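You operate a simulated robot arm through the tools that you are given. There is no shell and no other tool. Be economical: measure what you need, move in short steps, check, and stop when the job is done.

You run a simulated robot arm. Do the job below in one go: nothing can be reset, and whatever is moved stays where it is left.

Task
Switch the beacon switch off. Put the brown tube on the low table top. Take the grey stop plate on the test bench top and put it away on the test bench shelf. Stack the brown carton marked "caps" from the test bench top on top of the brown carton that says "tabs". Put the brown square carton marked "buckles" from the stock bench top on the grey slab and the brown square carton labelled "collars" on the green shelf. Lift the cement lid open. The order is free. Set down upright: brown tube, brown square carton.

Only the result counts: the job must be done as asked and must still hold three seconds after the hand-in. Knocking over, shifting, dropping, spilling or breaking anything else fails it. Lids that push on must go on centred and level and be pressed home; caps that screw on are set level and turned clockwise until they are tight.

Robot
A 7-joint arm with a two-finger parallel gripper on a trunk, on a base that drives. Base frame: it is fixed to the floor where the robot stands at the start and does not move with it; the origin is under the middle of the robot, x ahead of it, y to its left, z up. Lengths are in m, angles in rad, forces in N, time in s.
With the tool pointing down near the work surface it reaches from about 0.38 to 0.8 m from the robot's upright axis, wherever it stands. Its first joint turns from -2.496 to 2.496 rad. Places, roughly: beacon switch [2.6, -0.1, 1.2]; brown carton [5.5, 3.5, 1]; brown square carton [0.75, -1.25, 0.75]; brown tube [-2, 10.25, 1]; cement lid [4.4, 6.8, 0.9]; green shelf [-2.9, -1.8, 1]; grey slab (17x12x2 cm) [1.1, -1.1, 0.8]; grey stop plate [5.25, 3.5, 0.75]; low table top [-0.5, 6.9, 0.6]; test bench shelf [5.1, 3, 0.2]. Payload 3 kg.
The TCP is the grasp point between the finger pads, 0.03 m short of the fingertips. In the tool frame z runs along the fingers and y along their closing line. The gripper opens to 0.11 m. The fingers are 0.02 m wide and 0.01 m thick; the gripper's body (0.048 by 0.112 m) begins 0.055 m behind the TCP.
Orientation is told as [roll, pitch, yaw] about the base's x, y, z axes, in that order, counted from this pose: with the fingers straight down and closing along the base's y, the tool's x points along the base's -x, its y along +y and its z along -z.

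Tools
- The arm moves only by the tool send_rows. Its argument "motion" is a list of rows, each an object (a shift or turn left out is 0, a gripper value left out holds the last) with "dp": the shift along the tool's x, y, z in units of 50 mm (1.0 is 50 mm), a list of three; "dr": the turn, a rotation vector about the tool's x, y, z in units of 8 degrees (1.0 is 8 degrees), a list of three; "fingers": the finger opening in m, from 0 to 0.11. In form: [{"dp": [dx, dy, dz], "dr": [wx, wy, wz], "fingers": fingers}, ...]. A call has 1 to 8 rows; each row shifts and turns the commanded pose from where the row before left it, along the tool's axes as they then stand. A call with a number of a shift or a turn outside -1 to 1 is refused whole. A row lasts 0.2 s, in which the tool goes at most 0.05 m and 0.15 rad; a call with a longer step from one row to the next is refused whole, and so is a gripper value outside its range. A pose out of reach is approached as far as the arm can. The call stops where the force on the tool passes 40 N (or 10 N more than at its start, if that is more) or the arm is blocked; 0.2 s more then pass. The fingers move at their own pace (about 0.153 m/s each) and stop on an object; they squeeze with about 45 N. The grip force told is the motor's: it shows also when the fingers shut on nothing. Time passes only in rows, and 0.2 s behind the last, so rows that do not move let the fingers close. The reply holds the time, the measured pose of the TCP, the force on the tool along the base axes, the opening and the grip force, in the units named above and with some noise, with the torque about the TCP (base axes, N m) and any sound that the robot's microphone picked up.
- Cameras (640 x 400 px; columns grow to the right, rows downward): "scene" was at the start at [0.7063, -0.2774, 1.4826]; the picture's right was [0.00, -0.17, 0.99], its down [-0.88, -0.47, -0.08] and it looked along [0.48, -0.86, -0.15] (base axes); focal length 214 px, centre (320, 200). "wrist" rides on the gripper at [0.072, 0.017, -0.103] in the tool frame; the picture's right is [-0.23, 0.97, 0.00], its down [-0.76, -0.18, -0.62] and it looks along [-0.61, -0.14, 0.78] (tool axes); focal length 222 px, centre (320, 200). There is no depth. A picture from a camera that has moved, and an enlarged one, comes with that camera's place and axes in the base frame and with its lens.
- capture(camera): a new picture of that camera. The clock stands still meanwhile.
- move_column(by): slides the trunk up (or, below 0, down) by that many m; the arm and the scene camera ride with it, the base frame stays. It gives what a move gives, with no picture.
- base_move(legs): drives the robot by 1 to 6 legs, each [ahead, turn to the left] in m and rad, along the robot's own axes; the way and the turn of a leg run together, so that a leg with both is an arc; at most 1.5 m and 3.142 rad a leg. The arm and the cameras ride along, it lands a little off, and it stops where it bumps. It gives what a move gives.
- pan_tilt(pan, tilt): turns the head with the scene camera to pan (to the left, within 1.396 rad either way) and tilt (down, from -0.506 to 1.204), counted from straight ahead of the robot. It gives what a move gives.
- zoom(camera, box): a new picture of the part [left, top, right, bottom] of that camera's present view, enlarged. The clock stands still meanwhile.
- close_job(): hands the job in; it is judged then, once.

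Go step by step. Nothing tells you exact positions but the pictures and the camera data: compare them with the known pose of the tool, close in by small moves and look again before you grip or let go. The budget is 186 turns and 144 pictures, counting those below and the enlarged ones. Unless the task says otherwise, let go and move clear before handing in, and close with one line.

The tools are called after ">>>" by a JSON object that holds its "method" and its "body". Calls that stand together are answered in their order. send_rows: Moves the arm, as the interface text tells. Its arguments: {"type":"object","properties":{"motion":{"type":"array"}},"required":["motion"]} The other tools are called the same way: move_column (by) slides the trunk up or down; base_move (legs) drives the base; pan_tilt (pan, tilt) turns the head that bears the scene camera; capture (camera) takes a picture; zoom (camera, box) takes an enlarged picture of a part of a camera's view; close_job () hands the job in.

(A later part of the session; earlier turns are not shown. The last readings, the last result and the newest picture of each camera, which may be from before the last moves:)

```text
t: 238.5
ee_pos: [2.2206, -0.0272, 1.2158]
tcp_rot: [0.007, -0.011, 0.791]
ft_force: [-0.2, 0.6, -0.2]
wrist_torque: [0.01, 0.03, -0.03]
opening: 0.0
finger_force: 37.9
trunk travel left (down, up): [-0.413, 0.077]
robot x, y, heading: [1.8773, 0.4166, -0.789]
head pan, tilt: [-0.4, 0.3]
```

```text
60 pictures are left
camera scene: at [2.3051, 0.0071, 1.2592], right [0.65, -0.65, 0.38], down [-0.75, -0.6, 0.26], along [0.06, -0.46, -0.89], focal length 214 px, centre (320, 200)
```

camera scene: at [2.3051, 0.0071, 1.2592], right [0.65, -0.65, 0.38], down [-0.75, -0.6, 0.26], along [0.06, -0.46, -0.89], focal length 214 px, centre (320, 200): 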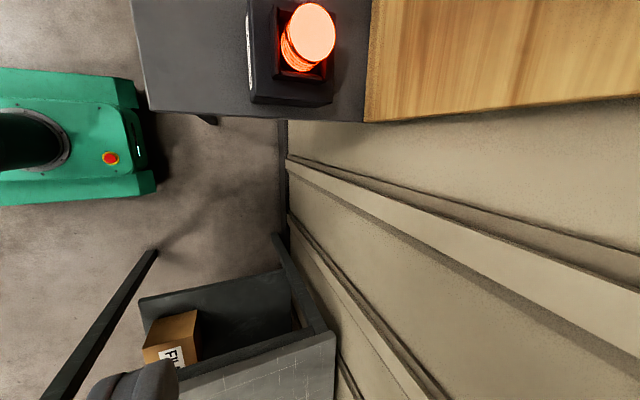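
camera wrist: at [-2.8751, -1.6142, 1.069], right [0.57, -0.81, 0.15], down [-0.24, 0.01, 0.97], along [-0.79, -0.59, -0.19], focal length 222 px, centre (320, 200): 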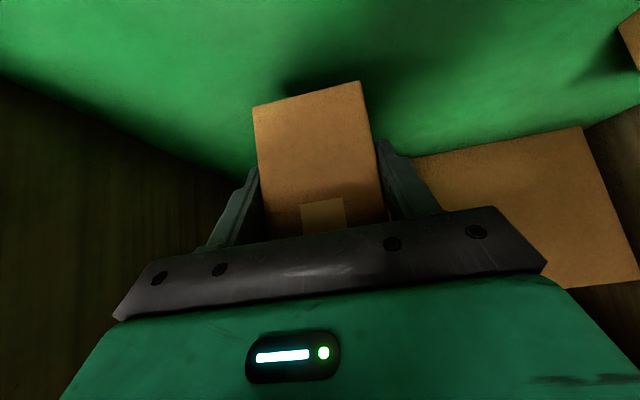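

>>> {"method": "send_rows", "body": {"motion": [{"dp": [-0.772, -0.552, 0]}, {"dp": [-0.772, -0.552, 0]}, {"dp": [-0.772, -0.552, 0]}, {"dp": [-0.772, -0.552, 0]}, {"dp": [-0.772, -0.552, 0]}, {"dp": [0, 0, 0.9]}, {"dp": [0, 0, 0.9]}, {"dp": [0, 0, 0.7]}]}}

>>> {"method": "pan_tilt", "body": {"pan": 0, "tilt": 0.6}}

>>> {"method": "capture", "body": {"camera": "scene"}}

```text
t: 240.3
ee_pos: [2.4575, 0.0181, 1.0935]
tcp_rot: [0.005, -0.011, 0.791]
ft_force: [-0.9, -0.4, -1.0]
wrist_torque: [0.02, 0.0, 0.0]
opening: 0.0
finger_force: 37.8
trunk travel left (down, up): [-0.413, 0.077]
robot x, y, heading: [1.8765, 0.4142, -0.797]
head pan, tilt: [-0.4, 0.3]
```

```text
t: 241.2
ee_pos: [2.4562, 0.0185, 1.0935]
tcp_rot: [0.007, -0.012, 0.791]
ft_force: [-0.2, -1.3, 0.2]
wrist_torque: [-0.01, -0.01, -0.02]
opening: 0.0
finger_force: 37.5
trunk travel left (down, up): [-0.413, 0.077]
robot x, y, heading: [1.8768, 0.4169, -0.789]
head pan, tilt: [0.0, 0.6]
```

```text
59 pictures are left
camera scene: at [2.4957, 0.0578, 1.1338], right [0.71, -0.7, -0.01], down [-0.58, -0.59, 0.55], along [-0.39, -0.39, -0.83], focal length 214 px, centre (320, 200)
```

scene: 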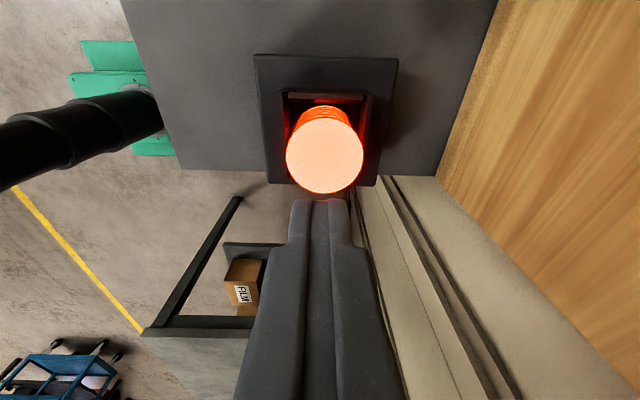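

The lamp is straight below the fingers. I'll press down gently.

>>> {"method": "send_rows", "body": {"motion": [{"dp": [0, 0, 0.5]}, {"dp": [0, 0, 0.5]}, {"dp": [0, 0, 0.2]}, {"dp": [0, 0, 0.1]}, {"dp": [0, 0, 0.1]}]}}

>>> {"method": "send_rows", "body": {"motion": [{"dp": [0, 0, 0.1]}, {"dp": [0, 0, 0.1]}, {"dp": [0, 0, 0.1]}, {"dp": [0, 0, 0.1]}]}}

>>> {"method": "capture", "body": {"camera": "scene"}}

```text
t: 242.1
ee_pos: [2.4586, 0.0165, 1.0402]
tcp_rot: [-0.007, -0.013, 0.792]
ft_force: [-0.9, -0.5, 18.8]
wrist_torque: [-0.1, 0.1, -0.01]
opening: 0.0001
finger_force: 37.8
trunk travel left (down, up): [-0.413, 0.077]
robot x, y, heading: [1.8751, 0.417, -0.79]
head pan, tilt: [0.0, 0.6]
stopped in row 4: the force on the tool passed its limit at 52 N (the readings are from after the stop); the commanded pose is now the measured one
```

```text
t: 242.4
ee_pos: [2.4584, 0.0154, 1.04]
tcp_rot: [-0.012, -0.014, 0.793]
ft_force: [-6.9, 3.6, 18.7]
wrist_torque: [-0.02, 0.29, -0.03]
opening: 0.0
finger_force: 37.6
trunk travel left (down, up): [-0.413, 0.077]
robot x, y, heading: [1.8739, 0.4157, -0.792]
head pan, tilt: [0.0, 0.6]
stopped in row 1: the force on the tool passed its limit at 45 N (the readings are from after the stop); the commanded pose is now the measured one
```

```text
58 pictures are left
camera scene: at [2.4964, 0.0562, 1.0822], right [0.71, -0.7, 0.01], down [-0.59, -0.59, 0.55], along [-0.38, -0.4, -0.83], focal length 214 px, centre (320, 200)
```

scene: 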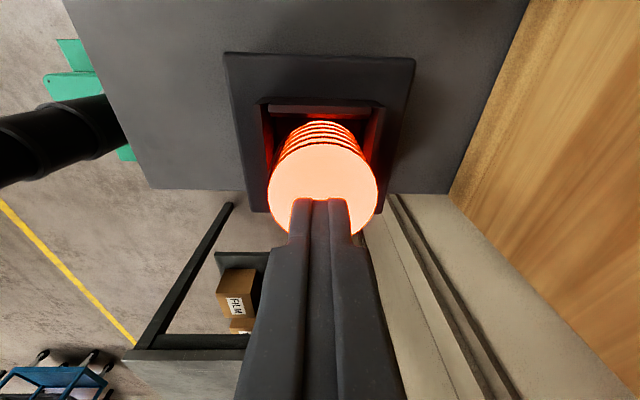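

The lamp is rigid, so it's only the indicator. The listed switch spot (2.6,-0.1,1.2) is on the wall above it. I'll lift and look at the wall.

>>> {"method": "send_rows", "body": {"motion": [{"dp": [0, 0, -0.5]}, {"dp": [0, 0, -0.9]}, {"dp": [0, 0, -0.9]}, {"dp": [0, 0.8, -0.5]}, {"dp": [0, 0.9, 0]}, {"dp": [0, 0.9, 0]}, {"dp": [0, 0.9, 0]}]}}

>>> {"method": "pan_tilt", "body": {"pan": -1.3, "tilt": 0.1}}

>>> {"method": "capture", "body": {"camera": "scene"}}

```text
t: 244.1
ee_pos: [2.3296, 0.138, 1.1764]
tcp_rot: [-0.01, -0.013, 0.792]
ft_force: [1.7, -0.7, 0.7]
wrist_torque: [0.03, 0.07, 0.0]
opening: 0.0
finger_force: 37.5
trunk travel left (down, up): [-0.413, 0.077]
robot x, y, heading: [1.8781, 0.4179, -0.789]
head pan, tilt: [0.0, 0.6]
```

```text
t: 245.5
ee_pos: [2.3313, 0.1386, 1.1778]
tcp_rot: [-0.01, -0.012, 0.792]
ft_force: [-0.4, -0.8, -1.1]
wrist_torque: [-0.02, 0.02, -0.02]
opening: 0.0
finger_force: 37.8
trunk travel left (down, up): [-0.413, 0.077]
robot x, y, heading: [1.8749, 0.4139, -0.79]
head pan, tilt: [-1.3, 0.099]
```

```text
57 pictures are left
camera scene: at [2.4639, 0.148, 1.2839], right [0.17, -0.19, 0.97], down [-0.77, -0.64, 0.01], along [0.62, -0.74, -0.26], focal length 214 px, centre (320, 200)
```

scene: 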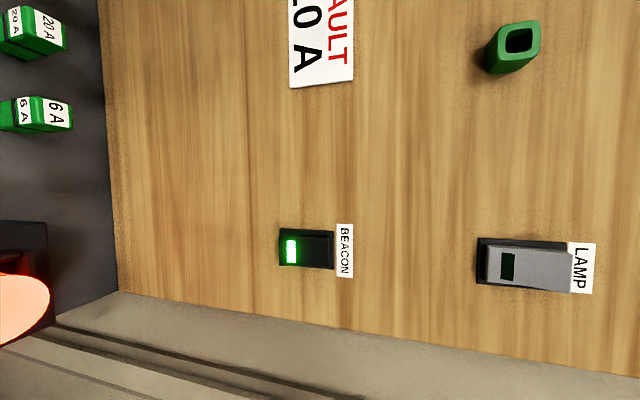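

Found the BEACON rocker on the board. I'll zoom to see its state.

>>> {"method": "zoom", "body": {"camera": "scene", "box": [260, 210, 370, 290]}}

>>> {"method": "zoom", "body": {"camera": "scene", "box": [450, 210, 620, 320]}}

```text
5.00 times, centred on (315, 250) of scene
camera zoom: at [2.4639, 0.148, 1.2839], right [0.17, -0.19, 0.97], down [-0.77, -0.64, 0.01], along [0.62, -0.74, -0.26], focal length 1072 px, centre (345, -50)
```

zoom: 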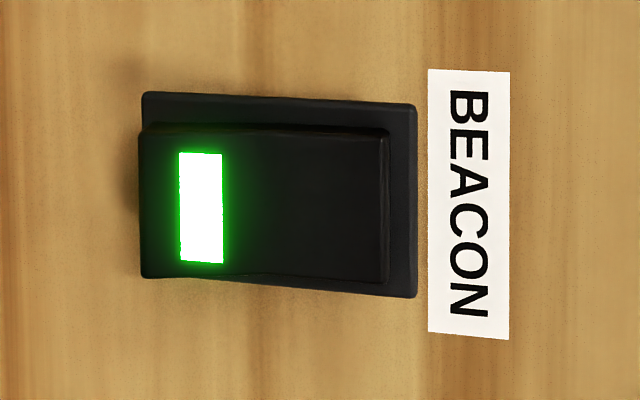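

```text
3.64 times, centred on (535, 265) of scene
camera zoom: at [2.4639, 0.148, 1.2839], right [0.17, -0.19, 0.97], down [-0.77, -0.64, 0.01], along [0.62, -0.74, -0.26], focal length 780 px, centre (-462, -36)
```

zoom: 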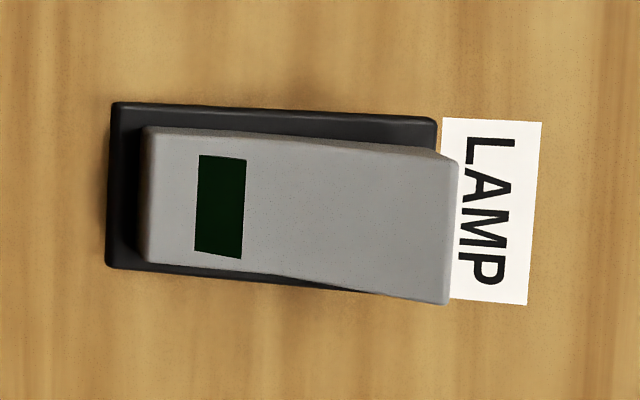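

LAMP shows the off state, top end out. BEACON is on, with its bottom end out, so I must press the bottom end at about (2.584,-0.104,1.163). I'll pitch the tool horizontal toward the wall.

>>> {"method": "send_rows", "body": {"motion": [{"dr": [0.95, 0, 0]}, {"dr": [0.95, 0, 0]}, {"dr": [0.95, 0, 0]}, {"dr": [0.95, 0, 0]}, {"dr": [0.95, 0, 0]}, {"dr": [0.95, 0, 0]}, {"dr": [0.95, 0, 0]}, {"dr": [0.95, 0, 0]}]}}

>>> {"method": "send_rows", "body": {"motion": [{"dr": [0.95, 0, 0]}, {"dr": [0.95, 0, 0]}, {"dr": [0.95, 0, 0]}, {"dr": [0.8, 0, 0]}, {}]}}

>>> {"method": "pan_tilt", "body": {"pan": 0, "tilt": 0.4}}

>>> {"method": "capture", "body": {"camera": "scene"}}

```text
t: 247.3
ee_pos: [2.3443, 0.1295, 1.1969]
tcp_rot: [-1.005, -0.014, 0.793]
ft_force: [-1.0, -1.4, 0.9]
wrist_torque: [0.04, -0.01, 0.05]
opening: 0.0
finger_force: 37.7
out of reach, approached as far as the arm can: row 7, 8
trunk travel left (down, up): [-0.413, 0.077]
robot x, y, heading: [1.8769, 0.415, -0.79]
head pan, tilt: [-1.3, 0.099]
```

```text
t: 248.5
ee_pos: [2.3749, 0.0743, 1.232]
tcp_rot: [-1.29, -0.035, 0.832]
ft_force: [0.1, 0.4, 0.1]
wrist_torque: [0.01, 0.0, 0.01]
opening: 0.0001
finger_force: 37.6
out of reach, approached as far as the arm can: row 1, 2, 3, 4
trunk travel left (down, up): [-0.413, 0.077]
robot x, y, heading: [1.8756, 0.4147, -0.793]
head pan, tilt: [-1.3, 0.099]
```

```text
t: 250.0
ee_pos: [2.375, 0.0751, 1.2321]
tcp_rot: [-1.287, -0.033, 0.834]
ft_force: [0.0, -1.0, 0.3]
wrist_torque: [-0.02, 0.02, 0.02]
opening: 0.0001
finger_force: 37.7
trunk travel left (down, up): [-0.413, 0.077]
robot x, y, heading: [1.8723, 0.415, -0.786]
head pan, tilt: [0.0, 0.4]
```

```text
54 pictures are left
camera scene: at [2.3987, 0.1534, 1.2427], right [0.18, -0.21, 0.96], down [-0.9, -0.43, 0.08], along [0.4, -0.88, -0.27], focal length 214 px, centre (320, 200)
```

scene: 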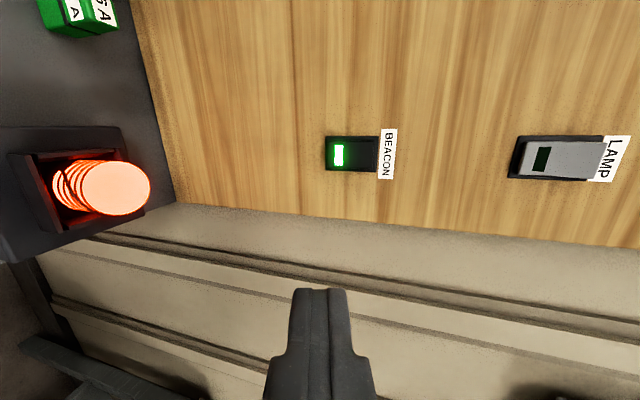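

>>> {"method": "send_rows", "body": {"motion": [{"dp": [-0.08, -0.045, 0.7]}, {"dp": [-0.08, -0.045, 0.8]}, {"dp": [-0.08, -0.045, 0.8]}, {"dp": [-0.08, -0.045, 0.8]}, {}]}}

>>> {"method": "capture", "body": {"camera": "scene"}}

```text
t: 251.2
ee_pos: [2.4988, -0.0147, 1.1942]
tcp_rot: [-1.286, -0.032, 0.832]
ft_force: [-0.4, -0.3, 0.0]
wrist_torque: [-0.02, 0.01, -0.01]
opening: 0.0
finger_force: 38.2
trunk travel left (down, up): [-0.413, 0.077]
robot x, y, heading: [1.8758, 0.4171, -0.792]
head pan, tilt: [0.0, 0.4]
```

```text
53 pictures are left
camera scene: at [2.5218, 0.064, 1.2073], right [0.19, -0.21, 0.96], down [-0.9, -0.43, 0.08], along [0.4, -0.88, -0.27], focal length 214 px, centre (320, 200)
```

scene: 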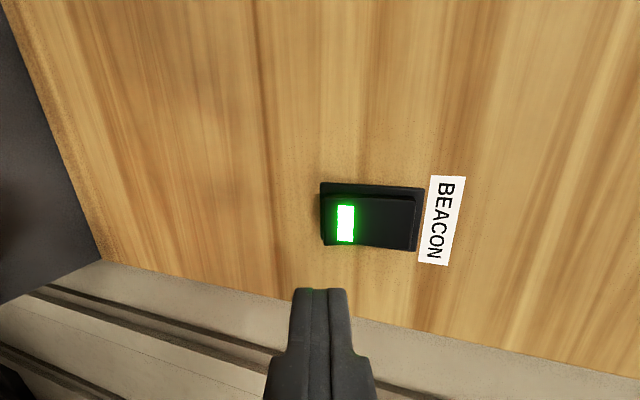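

Triangulation is consistent: the green window is at (2.568,-0.071,1.186). I'll press just below it.

>>> {"method": "send_rows", "body": {"motion": [{"dp": [-0.05, -0.07, 0.5]}, {"dp": [-0.05, -0.07, 0.4]}, {"dp": [0, 0, 0.1]}, {"dp": [0, 0, 0.1]}, {"dp": [0, 0, 0.1]}, {"dp": [0, 0, 0.1]}]}}

>>> {"method": "capture", "body": {"camera": "scene"}}

```text
t: 252.6
ee_pos: [2.55, -0.0542, 1.1853]
tcp_rot: [-1.288, -0.034, 0.833]
ft_force: [-0.7, 0.0, 0.2]
wrist_torque: [0.02, 0.01, 0.01]
opening: 0.0
finger_force: 37.2
trunk travel left (down, up): [-0.413, 0.077]
robot x, y, heading: [1.8736, 0.4178, -0.792]
head pan, tilt: [0.0, 0.4]
```

```text
52 pictures are left
camera scene: at [2.5729, 0.0247, 1.1965], right [0.19, -0.21, 0.96], down [-0.9, -0.43, 0.08], along [0.4, -0.88, -0.27], focal length 214 px, centre (320, 200)
```

scene: 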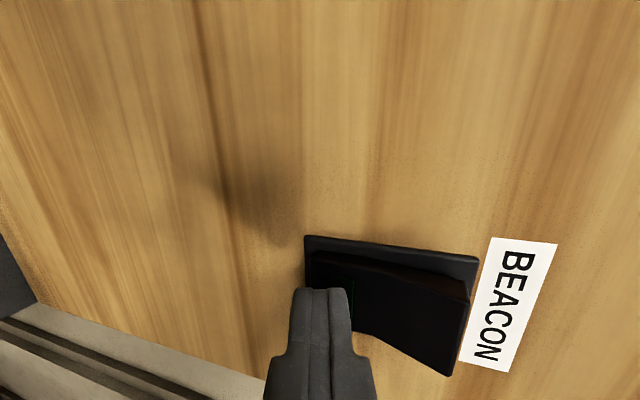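

The green light is off and the rocker has flipped. I'll retract, level the hand and drive toward the test bench.

>>> {"method": "send_rows", "body": {"motion": [{"dp": [0, 0, -0.7]}, {"dp": [0, 0, -0.9]}, {"dp": [0, 0, -0.9]}, {"dp": [0, 0, -0.5]}, {"dr": [-1, 0, 0]}, {"dr": [-1, 0, 0]}, {"dr": [-1, 0, 0]}, {"dr": [-1, 0, 0]}]}}

>>> {"method": "send_rows", "body": {"motion": [{"dr": [-1, 0, 0], "fingers": 0.11}, {"dr": [-1, 0, 0]}, {"dr": [-1, 0, 0]}, {"dr": [-1, 0, 0]}, {"dr": [-1, 0, 0]}, {"dr": [-0.2, 0.2, 0]}, {}]}}

>>> {"method": "base_move", "body": {"legs": [[-0.3, 0], [0, 1.354], [1.4, 0], [1.0, 0]]}}

>>> {"method": "pan_tilt", "body": {"pan": -1.2, "tilt": 0.0}}

>>> {"method": "capture", "body": {"camera": "scene"}}

```text
t: 254.4
ee_pos: [2.4434, 0.0424, 1.2265]
tcp_rot: [-0.725, -0.032, 0.831]
ft_force: [0.2, 0.2, 0.3]
wrist_torque: [0.0, 0.0, -0.03]
opening: 0.0001
finger_force: 37.4
trunk travel left (down, up): [-0.413, 0.077]
robot x, y, heading: [1.8777, 0.4151, -0.788]
head pan, tilt: [0.0, 0.4]
```

```text
t: 256.0
ee_pos: [2.4432, 0.0424, 1.2263]
tcp_rot: [-0.002, -0.006, 0.832]
ft_force: [-0.2, 0.2, 0.0]
wrist_torque: [-0.01, -0.01, -0.04]
opening: 0.1102
finger_force: 0.1
trunk travel left (down, up): [-0.413, 0.077]
robot x, y, heading: [1.8746, 0.4156, -0.788]
head pan, tilt: [0.0, 0.4]
```

```text
t: 271.5
ee_pos: [3.8588, 2.2656, 1.2244]
tcp_rot: [0.002, -0.004, 2.22]
ft_force: [-0.4, 0.1, -0.6]
wrist_torque: [0.03, 0.0, 0.0]
opening: 0.11
finger_force: 0.1
trunk travel left (down, up): [-0.413, 0.077]
robot x, y, heading: [3.3896, 1.7719, 0.599]
head pan, tilt: [0.0, 0.4]
stopped in leg 4: the robot was blocked; the commanded pose is now the measured one
```

```text
t: 272.9
ee_pos: [3.8598, 2.2652, 1.2261]
tcp_rot: [-0.001, -0.003, 2.22]
ft_force: [-0.4, 0.8, 1.1]
wrist_torque: [0.02, -0.02, -0.05]
opening: 0.1097
finger_force: 0.0
trunk travel left (down, up): [-0.413, 0.077]
robot x, y, heading: [3.3897, 1.7707, 0.603]
head pan, tilt: [-1.201, 0.0]
```

```text
51 pictures are left
camera scene: at [3.8608, 2.4046, 1.3236], right [0.29, 0.22, 0.93], down [0.6, -0.8, 0.0], along [0.74, 0.56, -0.36], focal length 214 px, centre (320, 200)
```

scene: 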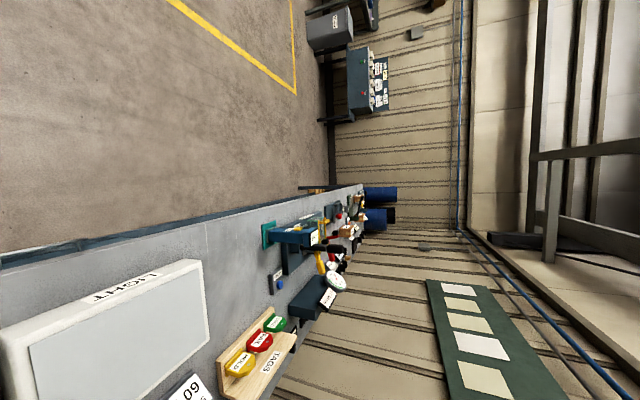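

I met another bench along the wall. I'll back off and drive further along to the test bench area.

>>> {"method": "base_move", "body": {"legs": [[-0.25, 0], [0, 0.55], [1.1, 0], [1.1, 0], [0, -1.9]]}}

>>> {"method": "capture", "body": {"camera": "scene"}}

```text
t: 278.4
ee_pos: [3.4229, 2.49, 1.227]
tcp_rot: [0.001, -0.001, 2.738]
ft_force: [-0.6, -0.3, -0.2]
wrist_torque: [0.01, -0.08, -0.01]
opening: 0.1102
finger_force: 0.0
trunk travel left (down, up): [-0.413, 0.077]
robot x, y, heading: [3.2629, 1.8261, 1.088]
head pan, tilt: [-1.201, 0.0]
stopped in leg 3: the robot was blocked; the commanded pose is now the measured one
```

```text
50 pictures are left
camera scene: at [3.3556, 2.6114, 1.3232], right [0.14, 0.33, 0.93], down [0.92, -0.39, 0.0], along [0.37, 0.86, -0.36], focal length 214 px, centre (320, 200)
```

scene: 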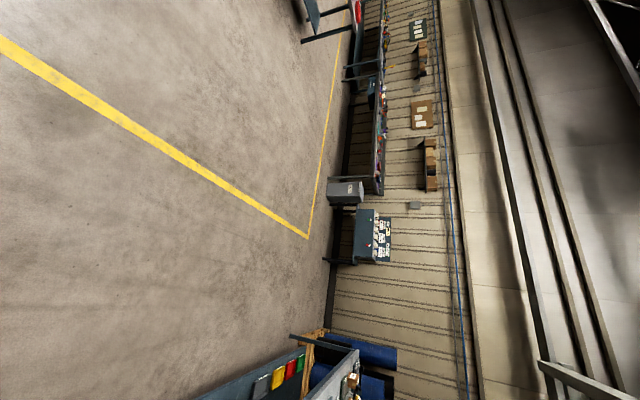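

The base is partly under this bench's front edge. I'll turn away from the wall, get clear, then continue parallel.

>>> {"method": "base_move", "body": {"legs": [[-0.08, 0], [0, 0.8], [0.5, 0], [0, -1.0]]}}

```text
t: 286.7
ee_pos: [3.3766, 2.8508, 1.2272]
tcp_rot: [0.001, -0.003, 2.522]
ft_force: [-0.3, 0.4, 0.0]
wrist_torque: [0.02, 0.0, -0.01]
opening: 0.11
finger_force: 0.0
trunk travel left (down, up): [-0.413, 0.077]
robot x, y, heading: [3.051, 2.2591, 0.877]
head pan, tilt: [-1.201, 0.0]
```

>>> {"method": "base_move", "body": {"legs": [[0, -0.067], [1.1, 0], [0.9, 0], [0, -1.595]]}}

>>> {"method": "capture", "body": {"camera": "scene"}}

```text
t: 301.1
ee_pos: [4.9883, 3.3337, 1.2243]
tcp_rot: [0.003, -0.003, 0.868]
ft_force: [-0.1, -2.8, -0.6]
wrist_torque: [0.17, 0.05, -0.06]
opening: 0.1101
finger_force: 0.1
trunk travel left (down, up): [-0.413, 0.077]
robot x, y, heading: [4.4794, 3.7646, -0.805]
head pan, tilt: [-1.201, 0.0]
```

```text
49 pictures are left
camera scene: at [5.1244, 3.3638, 1.3215], right [0.28, -0.24, 0.93], down [-0.65, -0.76, 0.0], along [0.71, -0.6, -0.37], focal length 214 px, centre (320, 200)
```

scene: 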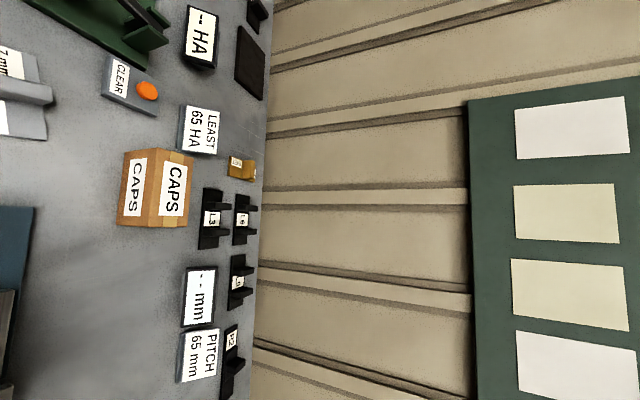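

The CAPS carton is in sight on the test bench. I'll turn the hand square and look down over the bench.

>>> {"method": "send_rows", "body": {"motion": [{"dr": [0, 0, 1]}, {"dr": [0, 0, 1]}, {"dr": [0, 0, 1]}, {"dr": [0, 0, 1]}, {"dr": [0, 0, 1]}, {"dr": [0, 0, 1]}, {"dr": [0, 0, 1]}, {"dr": [0, 0, 1]}]}}

>>> {"method": "send_rows", "body": {"motion": [{"dr": [0, 0, 1]}, {"dr": [0, 0, 1]}, {"dr": [0, 0, 1]}, {"dr": [0, 0, 1]}, {"dp": [0.2, 0, -0.9]}, {"dp": [0.2, 0, -0.9]}, {"dp": [0, 0, -0.9]}]}}

>>> {"method": "pan_tilt", "body": {"pan": 0, "tilt": -0.1}}

>>> {"method": "capture", "body": {"camera": "scene"}}

```text
t: 302.9
ee_pos: [4.9853, 3.3347, 1.2255]
tcp_rot: [0.004, -0.001, -0.252]
ft_force: [0.1, -0.5, 0.7]
wrist_torque: [-0.01, 0.01, 0.01]
opening: 0.1102
finger_force: 0.0
trunk travel left (down, up): [-0.413, 0.077]
robot x, y, heading: [4.4783, 3.7665, -0.797]
head pan, tilt: [-1.201, 0.0]
```

```text
t: 304.5
ee_pos: [4.9535, 3.3737, 1.3526]
tcp_rot: [0.003, -0.004, -0.807]
ft_force: [-0.6, 2.0, 0.8]
wrist_torque: [-0.11, -0.08, -0.01]
opening: 0.1099
finger_force: 0.0
out of reach, approached as far as the arm can: row 7
trunk travel left (down, up): [-0.413, 0.077]
robot x, y, heading: [4.4814, 3.7631, -0.799]
head pan, tilt: [-1.201, 0.0]
```

```text
t: 305.9
ee_pos: [4.957, 3.3685, 1.3481]
tcp_rot: [0.003, 0.0, -0.807]
ft_force: [-0.6, 0.2, 0.3]
wrist_torque: [-0.03, 0.01, 0.04]
opening: 0.11
finger_force: 0.1
trunk travel left (down, up): [-0.413, 0.077]
robot x, y, heading: [4.4792, 3.7644, -0.802]
head pan, tilt: [0.0, -0.099]
```

```text
48 pictures are left
camera scene: at [5.04, 3.2838, 1.3897], right [-0.72, -0.69, 0.0], down [-0.69, 0.72, -0.1], along [0.07, -0.07, -1.0], focal length 214 px, centre (320, 200)
```

scene: 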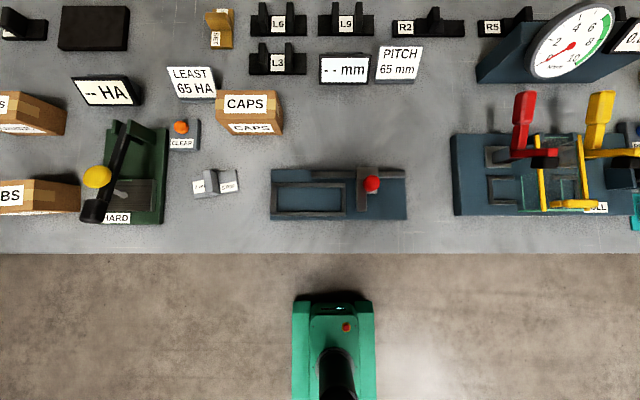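

>>> {"method": "zoom", "body": {"camera": "scene", "box": [120, 60, 300, 230]}}

>>> {"method": "base_move", "body": {"legs": [[-0.1, 0], [0, 0.3]]}}

>>> {"method": "capture", "body": {"camera": "scene"}}

```text
2.35 times, centred on (210, 145) of scene
camera zoom: at [5.04, 3.2838, 1.3897], right [-0.72, -0.69, 0.0], down [-0.69, 0.72, -0.1], along [0.07, -0.07, -1.0], focal length 505 px, centre (579, 329)
```

zoom: 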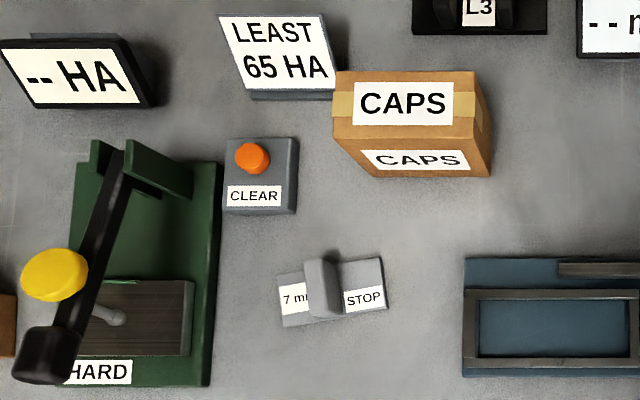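

```text
t: 308.0
ee_pos: [4.9804, 3.6003, 1.3488]
tcp_rot: [0.002, 0.002, -0.508]
ft_force: [-0.1, -0.8, -0.1]
wrist_torque: [-0.01, 0.02, 0.0]
opening: 0.1099
finger_force: 0.0
trunk travel left (down, up): [-0.413, 0.077]
robot x, y, heading: [4.4027, 3.8306, -0.505]
head pan, tilt: [0.0, -0.099]
```

```text
46 pictures are left
camera scene: at [5.0847, 3.5447, 1.3898], right [-0.49, -0.87, 0.0], down [-0.87, 0.48, -0.1], along [0.09, -0.04, -1.0], focal length 214 px, centre (320, 200)
```

scene: 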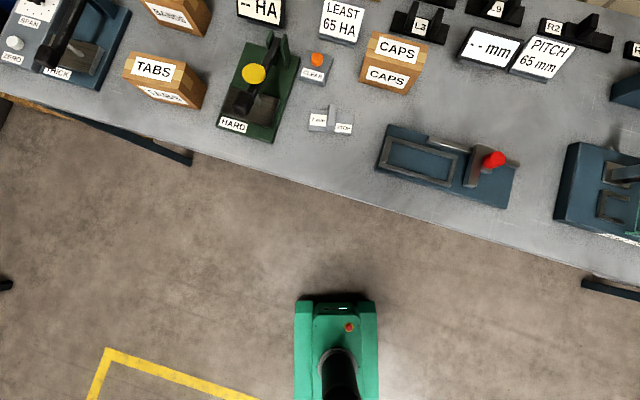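

I see "7 mm STOP" (a grey plate with a fin), CAPS at about (5.33,3.215), top z≈0.953, and TABS at about (5.55,3.70). I'll move the base to reach both cartons, and turn the hand to grip across the short side.

>>> {"method": "base_move", "body": {"legs": [[0, 0.6], [0.62, 0], [0, -0.88]]}}

>>> {"method": "send_rows", "body": {"motion": [{"dr": [0, 0, -1]}, {"dr": [0, 0, -1]}, {"dr": [0, 0, -1]}, {"dr": [0, 0, -1]}, {"dr": [0, 0, -1]}, {"dr": [0, 0, -1]}, {"dr": [0, 0, -1]}, {"dr": [0, 0, -1]}]}}

>>> {"method": "send_rows", "body": {"motion": [{"dr": [0, 0, -1]}, {"dr": [0, 0, -1]}, {"dr": [0, 0, -1]}, {"dr": [0, 0, -0.3]}, {}]}}

>>> {"method": "capture", "body": {"camera": "scene"}}

```text
t: 315.5
ee_pos: [5.5059, 3.4877, 1.3495]
tcp_rot: [0.003, 0.004, -0.815]
ft_force: [0.9, 0.8, 0.1]
wrist_torque: [-0.02, 0.01, 0.03]
opening: 0.11
finger_force: 0.1
trunk travel left (down, up): [-0.413, 0.077]
robot x, y, heading: [5.0517, 3.9057, -0.802]
head pan, tilt: [0.0, -0.099]
```

```text
t: 317.3
ee_pos: [5.5066, 3.4875, 1.3499]
tcp_rot: [0.003, -0.002, 0.304]
ft_force: [0.2, 0.1, 0.4]
wrist_torque: [0.01, 0.0, 0.01]
opening: 0.1101
finger_force: 0.0
trunk travel left (down, up): [-0.413, 0.077]
robot x, y, heading: [5.0493, 3.9052, -0.81]
head pan, tilt: [0.0, -0.099]
```

```text
t: 318.5
ee_pos: [5.505, 3.4882, 1.3484]
tcp_rot: [0.003, -0.004, 0.764]
ft_force: [0.5, 0.9, -0.2]
wrist_torque: [0.0, 0.01, 0.02]
opening: 0.1098
finger_force: 0.1
trunk travel left (down, up): [-0.413, 0.077]
robot x, y, heading: [5.0523, 3.9058, -0.8]
head pan, tilt: [0.0, -0.099]
```

```text
45 pictures are left
camera scene: at [5.592, 3.5707, 1.3914], right [0.69, -0.72, 0.0], down [-0.72, -0.69, -0.1], along [0.07, 0.07, -0.99], focal length 214 px, centre (320, 200)
```

scene: 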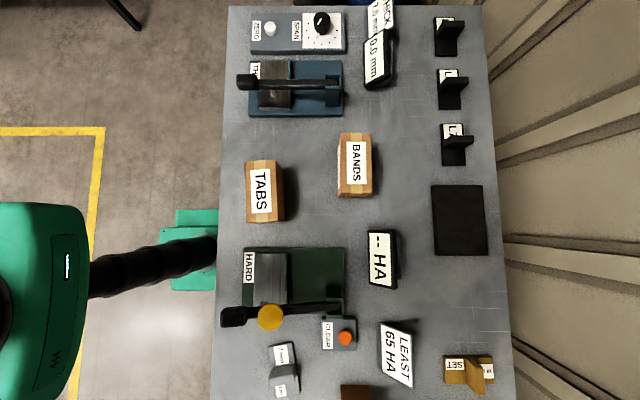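

>>> {"method": "zoom", "body": {"camera": "scene", "box": [230, 130, 390, 240]}}

>>> {"method": "send_rows", "body": {"motion": [{"dp": [0.8, -0.19, 0.5]}, {"dp": [0.8, -0.19, 0.5]}, {"dp": [0.8, -0.19, 0.5]}, {"dp": [0.8, -0.19, 0.5]}, {"dp": [0.8, -0.19, 0.5]}, {"dp": [0.8, -0.19, 0.5]}, {"dp": [0.5, -0.12, 0.5]}]}}

>>> {"method": "capture", "body": {"camera": "scene"}}

```text
3.64 times, centred on (310, 185) of scene
camera zoom: at [5.592, 3.5707, 1.3914], right [0.69, -0.72, 0.0], down [-0.72, -0.69, -0.1], along [0.07, 0.07, -0.99], focal length 780 px, centre (356, 254)
```

zoom: 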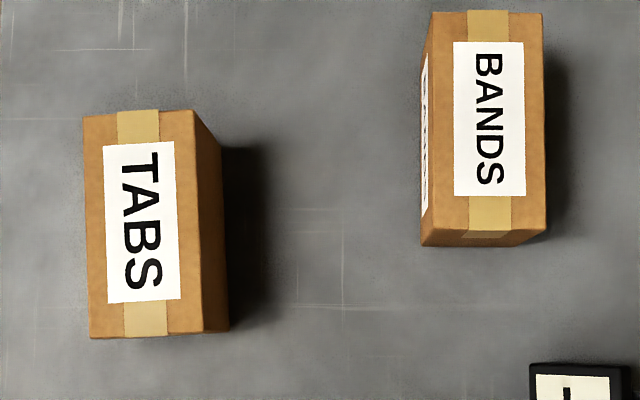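

```text
t: 320.1
ee_pos: [5.3564, 3.2578, 1.1733]
tcp_rot: [0.0, -0.003, 0.763]
ft_force: [0.0, 0.4, 0.5]
wrist_torque: [-0.04, 0.02, 0.03]
opening: 0.1101
finger_force: 0.1
trunk travel left (down, up): [-0.413, 0.077]
robot x, y, heading: [5.0535, 3.9131, -0.802]
head pan, tilt: [0.0, -0.099]
```

```text
43 pictures are left
camera scene: at [5.4429, 3.3403, 1.2155], right [0.69, -0.72, 0.0], down [-0.72, -0.69, -0.1], along [0.07, 0.07, -0.99], focal length 214 px, centre (320, 200)
```

scene: 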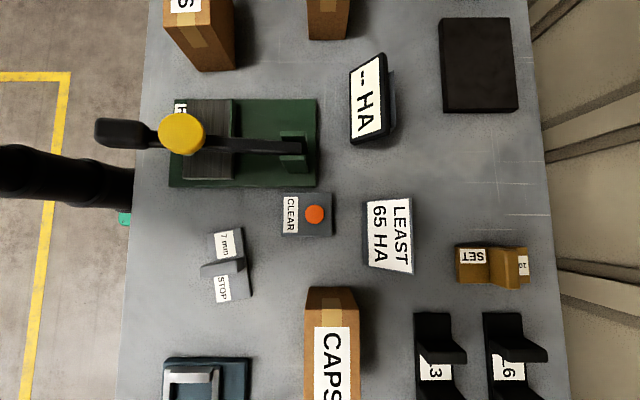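

>>> {"method": "send_rows", "body": {"motion": [{"dp": [0.487, -0.126, 0]}, {"dp": [0.487, -0.126, 0]}, {"dp": [0, 0, 0.85]}, {"dp": [0, 0, 0.85]}, {"dp": [0, 0, 0.85]}, {"dp": [0, 0, 0.55]}]}}

>>> {"method": "capture", "body": {"camera": "wrist"}}

```text
t: 321.5
ee_pos: [5.3307, 3.2174, 1.0172]
tcp_rot: [0.001, -0.003, 0.762]
ft_force: [-0.9, 1.0, 0.1]
wrist_torque: [-0.05, 0.0, 0.0]
opening: 0.11
finger_force: 0.1
trunk travel left (down, up): [-0.413, 0.077]
robot x, y, heading: [5.0579, 3.9069, -0.8]
head pan, tilt: [0.0, -0.099]
```

```text
42 pictures are left
camera wrist: at [5.2662, 3.1799, 1.12], right [-0.51, 0.86, 0.0], down [0.67, 0.4, 0.63], along [0.54, 0.32, -0.78], focal length 222 px, centre (320, 200)
```

wrist: 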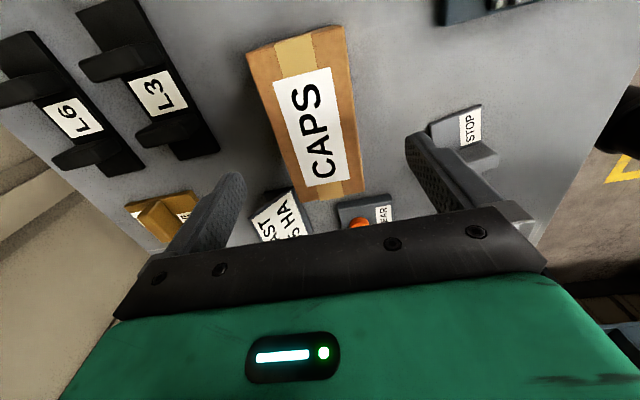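

Aligned. I'll descend, grip and lift slowly.

>>> {"method": "send_rows", "body": {"motion": [{"dp": [0, 0, 0.7]}, {"dp": [0, 0, 0.7]}, {"dp": [0, 0, 0.5]}, {"dp": [0, 0, 0.1]}, {"fingers": 0.0}, {}, {}, {}]}}

>>> {"method": "send_rows", "body": {"motion": [{"dp": [0, 0, -0.1]}, {"dp": [0, 0, -0.15]}, {"dp": [0, 0, -0.2]}, {"dp": [0, 0, -0.3]}, {"dp": [0, 0, -0.4]}, {"dp": [0, 0, -0.5]}, {"dp": [0, 0, -0.5]}, {"dp": [0, 0, -0.3]}]}}

```text
t: 323.3
ee_pos: [5.3316, 3.2191, 0.9189]
tcp_rot: [0.004, -0.004, 0.764]
ft_force: [-0.4, 0.4, 0.7]
wrist_torque: [-0.1, 0.01, 0.02]
opening: 0.066
finger_force: 44.9
trunk travel left (down, up): [-0.413, 0.077]
robot x, y, heading: [5.0532, 3.9109, -0.797]
head pan, tilt: [0.0, -0.099]
```

```text
t: 325.1
ee_pos: [5.3315, 3.2184, 1.041]
tcp_rot: [0.001, -0.005, 0.763]
ft_force: [-0.1, 0.2, -3.9]
wrist_torque: [0.01, -0.01, 0.01]
opening: 0.0657
finger_force: 45.5
trunk travel left (down, up): [-0.413, 0.077]
robot x, y, heading: [5.0527, 3.9051, -0.802]
head pan, tilt: [0.0, -0.099]
```

CAPS is held. I'll raise it and carry it over TABS.

>>> {"method": "send_rows", "body": {"motion": [{"dp": [0, 0, -0.3]}, {"dp": [0, 0, -0.6]}, {"dp": [0, 0, -0.6]}, {"dp": [-0.2, 0.08, -0.5]}, {"dp": [-0.5, 0.2, -0.2]}, {"dp": [-0.8, 0.319, 0]}, {"dp": [-0.9, 0.359, 0]}, {"dp": [-0.9, 0.359, 0]}]}}

>>> {"method": "send_rows", "body": {"motion": [{"dp": [-0.9, 0.359, 0]}, {"dp": [-0.9, 0.359, 0]}, {"dp": [-0.9, 0.359, 0]}, {"dp": [-0.9, 0.359, 0]}, {"dp": [-0.9, 0.359, 0]}, {"dp": [-0.9, 0.359, 0]}, {"dp": [-0.7, 0.27, 0]}, {"dp": [-0.35, 0.14, 0], "dr": [0, 0, -0.22]}]}}

>>> {"method": "capture", "body": {"camera": "scene"}}

```text
t: 326.9
ee_pos: [5.4061, 3.3817, 1.1474]
tcp_rot: [0.002, -0.008, 0.761]
ft_force: [-0.9, -0.7, -4.0]
wrist_torque: [0.07, -0.07, -0.02]
opening: 0.0657
finger_force: 45.2
trunk travel left (down, up): [-0.413, 0.077]
robot x, y, heading: [5.057, 3.9095, -0.802]
head pan, tilt: [0.0, -0.099]
```

```text
t: 328.7
ee_pos: [5.5513, 3.6949, 1.1531]
tcp_rot: [0.002, -0.005, 0.793]
ft_force: [-0.4, 0.7, -4.1]
wrist_torque: [-0.03, -0.02, -0.03]
opening: 0.0658
finger_force: 45.1
trunk travel left (down, up): [-0.413, 0.077]
robot x, y, heading: [5.0532, 3.9022, -0.802]
head pan, tilt: [0.0, -0.099]
```

```text
41 pictures are left
camera scene: at [5.6352, 3.7796, 1.1947], right [0.71, -0.7, 0.0], down [-0.7, -0.71, -0.1], along [0.07, 0.07, -0.99], focal length 214 px, centre (320, 200)
```

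scene: 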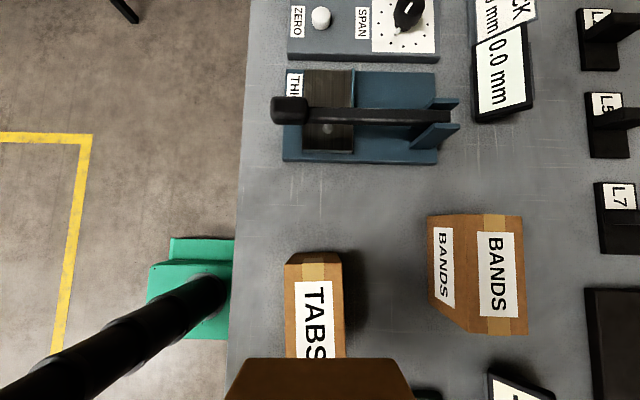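

Nearly aligned; I'll correct by about 1.4 cm and lower onto TABS.

>>> {"method": "send_rows", "body": {"motion": [{"dp": [-0.27, 0.12, 0]}, {"dp": [0, 0, 0.4]}, {"dp": [0, 0, 0.6]}, {"dp": [0, 0, 0.6]}, {"dp": [0, 0, 0.4]}, {"dp": [0, 0, 0.2]}, {}]}}

>>> {"method": "capture", "body": {"camera": "scene"}}

```text
t: 330.3
ee_pos: [5.5563, 3.7089, 1.0438]
tcp_rot: [0.002, -0.003, 0.793]
ft_force: [0.3, 0.2, -3.4]
wrist_torque: [0.04, -0.01, 0.01]
opening: 0.0657
finger_force: 44.6
trunk travel left (down, up): [-0.413, 0.077]
robot x, y, heading: [5.0521, 3.9099, -0.808]
head pan, tilt: [0.0, -0.099]
```

```text
40 pictures are left
camera scene: at [5.6399, 3.7944, 1.0855], right [0.71, -0.7, 0.0], down [-0.7, -0.71, -0.1], along [0.07, 0.07, -0.99], focal length 214 px, centre (320, 200)
```

scene: 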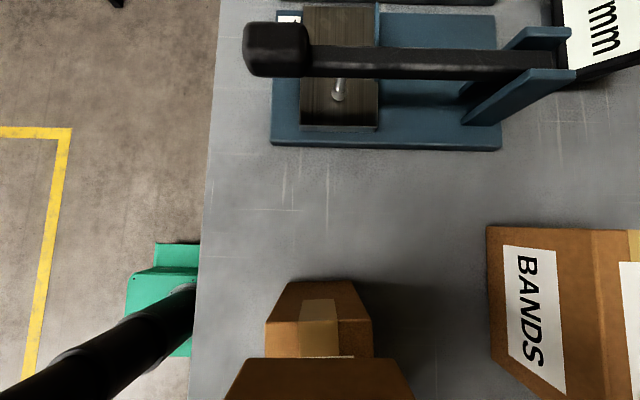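

Aligned. Lowering the last few centimetres.

>>> {"method": "send_rows", "body": {"motion": [{"dp": [0, 0, 0.3]}, {"dp": [0, 0, 0.2]}, {"dp": [0, 0, 0.06]}, {"dp": [0, 0, 0.06]}]}}

>>> {"method": "send_rows", "body": {"motion": [{"dp": [0, 0, 0.05]}, {"dp": [0, 0, 0.05]}]}}

```text
t: 331.3
ee_pos: [5.5562, 3.709, 1.0118]
tcp_rot: [0.001, -0.004, 0.792]
ft_force: [-0.7, 0.4, -3.7]
wrist_torque: [0.03, -0.01, -0.02]
opening: 0.0657
finger_force: 44.8
trunk travel left (down, up): [-0.413, 0.077]
robot x, y, heading: [5.0557, 3.9099, -0.801]
head pan, tilt: [0.0, -0.099]
```

```text
t: 331.9
ee_pos: [5.5548, 3.708, 1.0082]
tcp_rot: [0.001, -0.005, 0.792]
ft_force: [-0.5, -2.1, 13.9]
wrist_torque: [-0.55, 0.55, -0.15]
opening: 0.0658
finger_force: 45.0
trunk travel left (down, up): [-0.413, 0.077]
robot x, y, heading: [5.0514, 3.905, -0.8]
head pan, tilt: [0.0, -0.099]
```

Contact. I'll release, rise clear, and turn the hand for the stop plate's fin.

>>> {"method": "send_rows", "body": {"motion": [{"dp": [0, 0, -0.04]}, {"fingers": 0.11}, {}, {"dp": [0, 0, -0.4]}, {"dp": [0, 0, -0.8]}, {"dp": [0, 0, -0.9]}, {"dp": [0, 0, -0.9]}, {"dp": [0.5, 0, -0.5]}]}}

>>> {"method": "send_rows", "body": {"motion": [{"dr": [0, 0, 1]}, {"dr": [0, 0, 1]}, {"dr": [0, 0, 1]}, {"dr": [0, 0, 1]}, {"dr": [0, 0, 1]}, {"dr": [0, 0, 1]}, {"dr": [0, 0, 1]}, {"dr": [0, 0, 1]}]}}

>>> {"method": "send_rows", "body": {"motion": [{"dr": [0, 0, 1]}, {"dr": [0, 0, 1]}, {"dr": [0, 0, 0.1]}, {}]}}

>>> {"method": "pan_tilt", "body": {"pan": 0, "tilt": 0.3}}

>>> {"method": "capture", "body": {"camera": "scene"}}

```text
t: 333.7
ee_pos: [5.5386, 3.6916, 1.1843]
tcp_rot: [0.002, -0.003, 0.792]
ft_force: [0.1, -0.3, -1.0]
wrist_torque: [-0.04, 0.02, 0.01]
opening: 0.1102
finger_force: 0.0
trunk travel left (down, up): [-0.413, 0.077]
robot x, y, heading: [5.0555, 3.9083, -0.798]
head pan, tilt: [0.0, -0.099]
```

```text
t: 335.5
ee_pos: [5.5384, 3.6905, 1.184]
tcp_rot: [0.003, -0.001, -0.326]
ft_force: [0.6, 0.1, -0.2]
wrist_torque: [0.0, 0.02, 0.01]
opening: 0.1101
finger_force: 0.1
trunk travel left (down, up): [-0.413, 0.077]
robot x, y, heading: [5.0513, 3.9091, -0.802]
head pan, tilt: [0.0, -0.099]
```

```text
t: 336.5
ee_pos: [5.5378, 3.6895, 1.1833]
tcp_rot: [0.004, 0.003, -0.618]
ft_force: [-0.3, 0.0, -0.2]
wrist_torque: [-0.01, 0.0, -0.02]
opening: 0.1099
finger_force: 0.0
trunk travel left (down, up): [-0.413, 0.077]
robot x, y, heading: [5.0522, 3.9074, -0.802]
head pan, tilt: [0.0, -0.099]
```

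```text
t: 337.4
ee_pos: [5.5392, 3.6914, 1.1839]
tcp_rot: [0.003, 0.002, -0.617]
ft_force: [0.1, 0.4, 0.9]
wrist_torque: [-0.02, 0.03, 0.01]
opening: 0.1102
finger_force: 0.0
trunk travel left (down, up): [-0.413, 0.077]
robot x, y, heading: [5.0541, 3.9064, -0.797]
head pan, tilt: [0.0, 0.3]
```

```text
39 pictures are left
camera scene: at [5.6056, 3.6439, 1.2192], right [-0.58, -0.82, 0.0], down [-0.78, 0.55, 0.3], along [-0.24, 0.17, -0.96], focal length 214 px, centre (320, 200)
```

scene: 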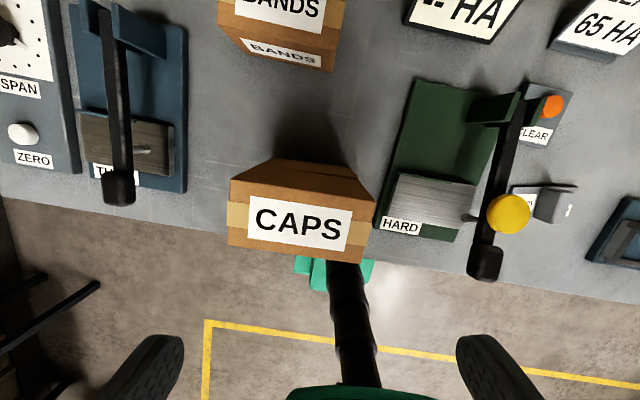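

CAPS sits neatly on TABS. Now I'll move over to the stop plate.

>>> {"method": "send_rows", "body": {"motion": [{"dp": [0.04, -0.955, 0]}, {"dp": [0.04, -0.955, 0]}, {"dp": [0.04, -0.955, 0]}, {"dp": [0.04, -0.955, 0]}, {"dp": [0.04, -0.955, 0]}, {"dp": [0.04, -0.955, 0]}, {"dp": [0.04, -0.955, 0]}, {"dp": [0.04, -0.955, 0]}]}}

>>> {"method": "pan_tilt", "body": {"pan": 0, "tilt": 0.35}}

>>> {"method": "capture", "body": {"camera": "scene"}}

```text
t: 339.2
ee_pos: [5.302, 3.3889, 1.1823]
tcp_rot: [0.004, 0.002, -0.618]
ft_force: [0.0, -0.1, -0.4]
wrist_torque: [-0.01, 0.0, 0.01]
opening: 0.11
finger_force: 0.0
trunk travel left (down, up): [-0.413, 0.077]
robot x, y, heading: [5.0538, 3.9073, -0.804]
head pan, tilt: [0.0, 0.3]
```

```text
t: 339.8
ee_pos: [5.3022, 3.3894, 1.1838]
tcp_rot: [0.004, 0.003, -0.618]
ft_force: [0.6, 0.8, 0.9]
wrist_torque: [0.0, 0.01, 0.01]
opening: 0.11
finger_force: 0.0
trunk travel left (down, up): [-0.413, 0.077]
robot x, y, heading: [5.0557, 3.9123, -0.8]
head pan, tilt: [0.0, 0.351]
```

```text
38 pictures are left
camera scene: at [5.3658, 3.3445, 1.2184], right [-0.58, -0.82, 0.0], down [-0.77, 0.54, 0.34], along [-0.28, 0.2, -0.94], focal length 214 px, centre (320, 200)
```

scene: 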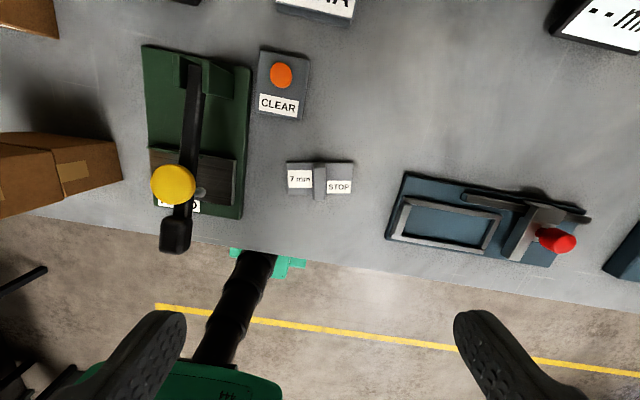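

The hand is aligned with the fin. I'll tilt 41° forward, so the plate can later go under the bench, and descend.

>>> {"method": "send_rows", "body": {"motion": [{"dp": [0.3, 0.06, 0], "fingers": 0.07}, {"dr": [0, -0.86, 0]}, {"dr": [0, -0.86, 0]}, {"dr": [0, -0.86, 0]}, {"dr": [0, -0.86, 0]}, {"dr": [0, -0.86, 0]}, {"dr": [0, -0.86, 0]}, {}]}}

>>> {"method": "send_rows", "body": {"motion": [{"dp": [0.514, 0, 0.587]}, {"dp": [0.514, 0, 0.587]}, {"dp": [0.514, 0, 0.587]}, {"dp": [0.514, 0, 0.587]}, {"dp": [0.514, 0, 0.587]}, {"dp": [0.514, 0, 0.587]}, {"dp": [0.3, 0, 0.34]}]}}

>>> {"method": "capture", "body": {"camera": "wrist"}}

```text
t: 341.6
ee_pos: [5.2932, 3.3987, 1.1818]
tcp_rot: [0.005, -0.722, -0.621]
ft_force: [-0.3, 0.3, 0.1]
wrist_torque: [-0.01, 0.0, 0.0]
opening: 0.0698
finger_force: 0.0
trunk travel left (down, up): [-0.413, 0.077]
robot x, y, heading: [5.0546, 3.908, -0.799]
head pan, tilt: [0.0, 0.351]
```

```text
t: 343.2
ee_pos: [5.2932, 3.4001, 0.925]
tcp_rot: [0.007, -0.717, -0.621]
ft_force: [0.2, 0.1, 0.8]
wrist_torque: [-0.01, 0.03, -0.01]
opening: 0.0697
finger_force: 0.0
trunk travel left (down, up): [-0.413, 0.077]
robot x, y, heading: [5.0557, 3.9102, -0.803]
head pan, tilt: [0.0, 0.351]
```

```text
37 pictures are left
camera wrist: at [5.2018, 3.4863, 0.9544], right [0.7, 0.69, 0.15], down [0.03, -0.24, 0.97], along [0.71, -0.68, -0.19], focal length 222 px, centre (320, 200)
```

wrist: 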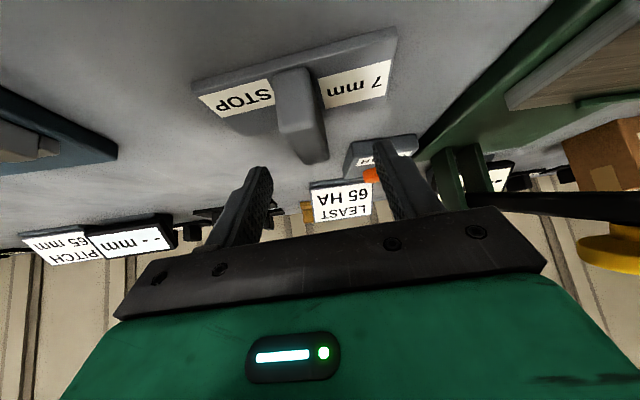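

>>> {"method": "send_rows", "body": {"motion": [{"dp": [0.13, -0.06, 0.15]}, {"dp": [0.13, -0.06, 0.15]}, {"dp": [0.04, 0, 0.05]}, {"dp": [0.04, 0, 0.05]}, {"dp": [0.04, 0, 0.05]}, {"dp": [0.04, 0, 0.05]}]}}

>>> {"method": "capture", "body": {"camera": "wrist"}}

```text
t: 344.6
ee_pos: [5.2904, 3.3945, 0.8958]
tcp_rot: [0.0, -0.726, -0.616]
ft_force: [1.8, 1.5, 34.9]
wrist_torque: [-0.16, -0.44, 0.59]
opening: 0.0691
finger_force: 0.0
trunk travel left (down, up): [-0.413, 0.077]
robot x, y, heading: [5.0538, 3.9079, -0.8]
head pan, tilt: [0.0, 0.351]
```

```text
36 pictures are left
camera wrist: at [5.1991, 3.4804, 0.924], right [0.7, 0.7, 0.15], down [0.03, -0.24, 0.97], along [0.71, -0.68, -0.18], focal length 222 px, centre (320, 200)
```

wrist: 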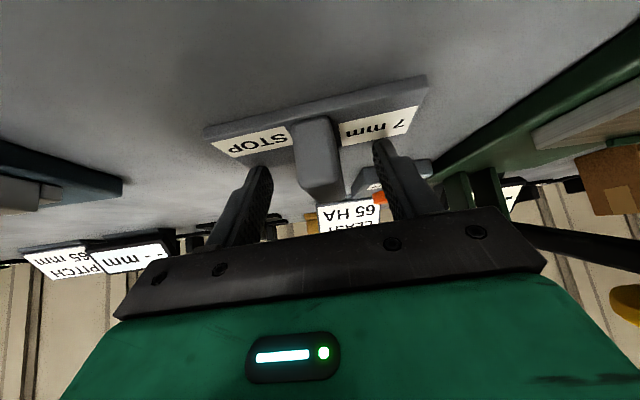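

Tips touch the plate. I'll lift 3 mm and close on the fin, then raise it.

>>> {"method": "send_rows", "body": {"motion": [{"dp": [-0.05, 0, -0.06]}, {"fingers": 0.0}, {}, {}, {}, {"dp": [-0.07, 0, -0.08]}, {"dp": [-0.1, 0, -0.11]}, {"dp": [-0.2, 0, -0.22]}]}}

>>> {"method": "send_rows", "body": {"motion": [{"dp": [-0.25, 0, -0.28]}, {"dp": [-0.35, 0, -0.4]}, {"dp": [-0.45, 0, -0.5]}, {"dp": [-0.5, 0, -0.57]}, {"dp": [-0.5, 0, -0.57]}, {"dp": [-0.3, 0, -0.34]}, {"dp": [-0.1, 0, -0.1]}]}}

>>> {"method": "capture", "body": {"camera": "wrist"}}

```text
t: 346.4
ee_pos: [5.2904, 3.3946, 0.926]
tcp_rot: [0.005, -0.719, -0.621]
ft_force: [-0.5, -0.3, -4.8]
wrist_torque: [0.01, 0.01, -0.01]
opening: 0.0199
finger_force: 44.8
trunk travel left (down, up): [-0.413, 0.077]
robot x, y, heading: [5.0507, 3.9083, -0.803]
head pan, tilt: [0.0, 0.351]
```

```text
t: 348.0
ee_pos: [5.2921, 3.3937, 1.1092]
tcp_rot: [0.008, -0.718, -0.621]
ft_force: [-1.2, -1.3, -4.7]
wrist_torque: [-0.01, -0.04, -0.01]
opening: 0.0199
finger_force: 45.1
trunk travel left (down, up): [-0.413, 0.077]
robot x, y, heading: [5.0555, 3.91, -0.805]
head pan, tilt: [0.0, 0.351]
```

```text
35 pictures are left
camera wrist: at [5.2021, 3.4792, 1.1388], right [0.7, 0.69, 0.15], down [0.03, -0.24, 0.97], along [0.71, -0.68, -0.19], focal length 222 px, centre (320, 200)
```

wrist: 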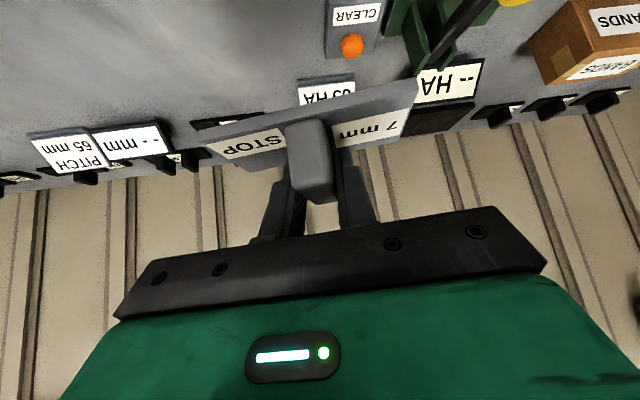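

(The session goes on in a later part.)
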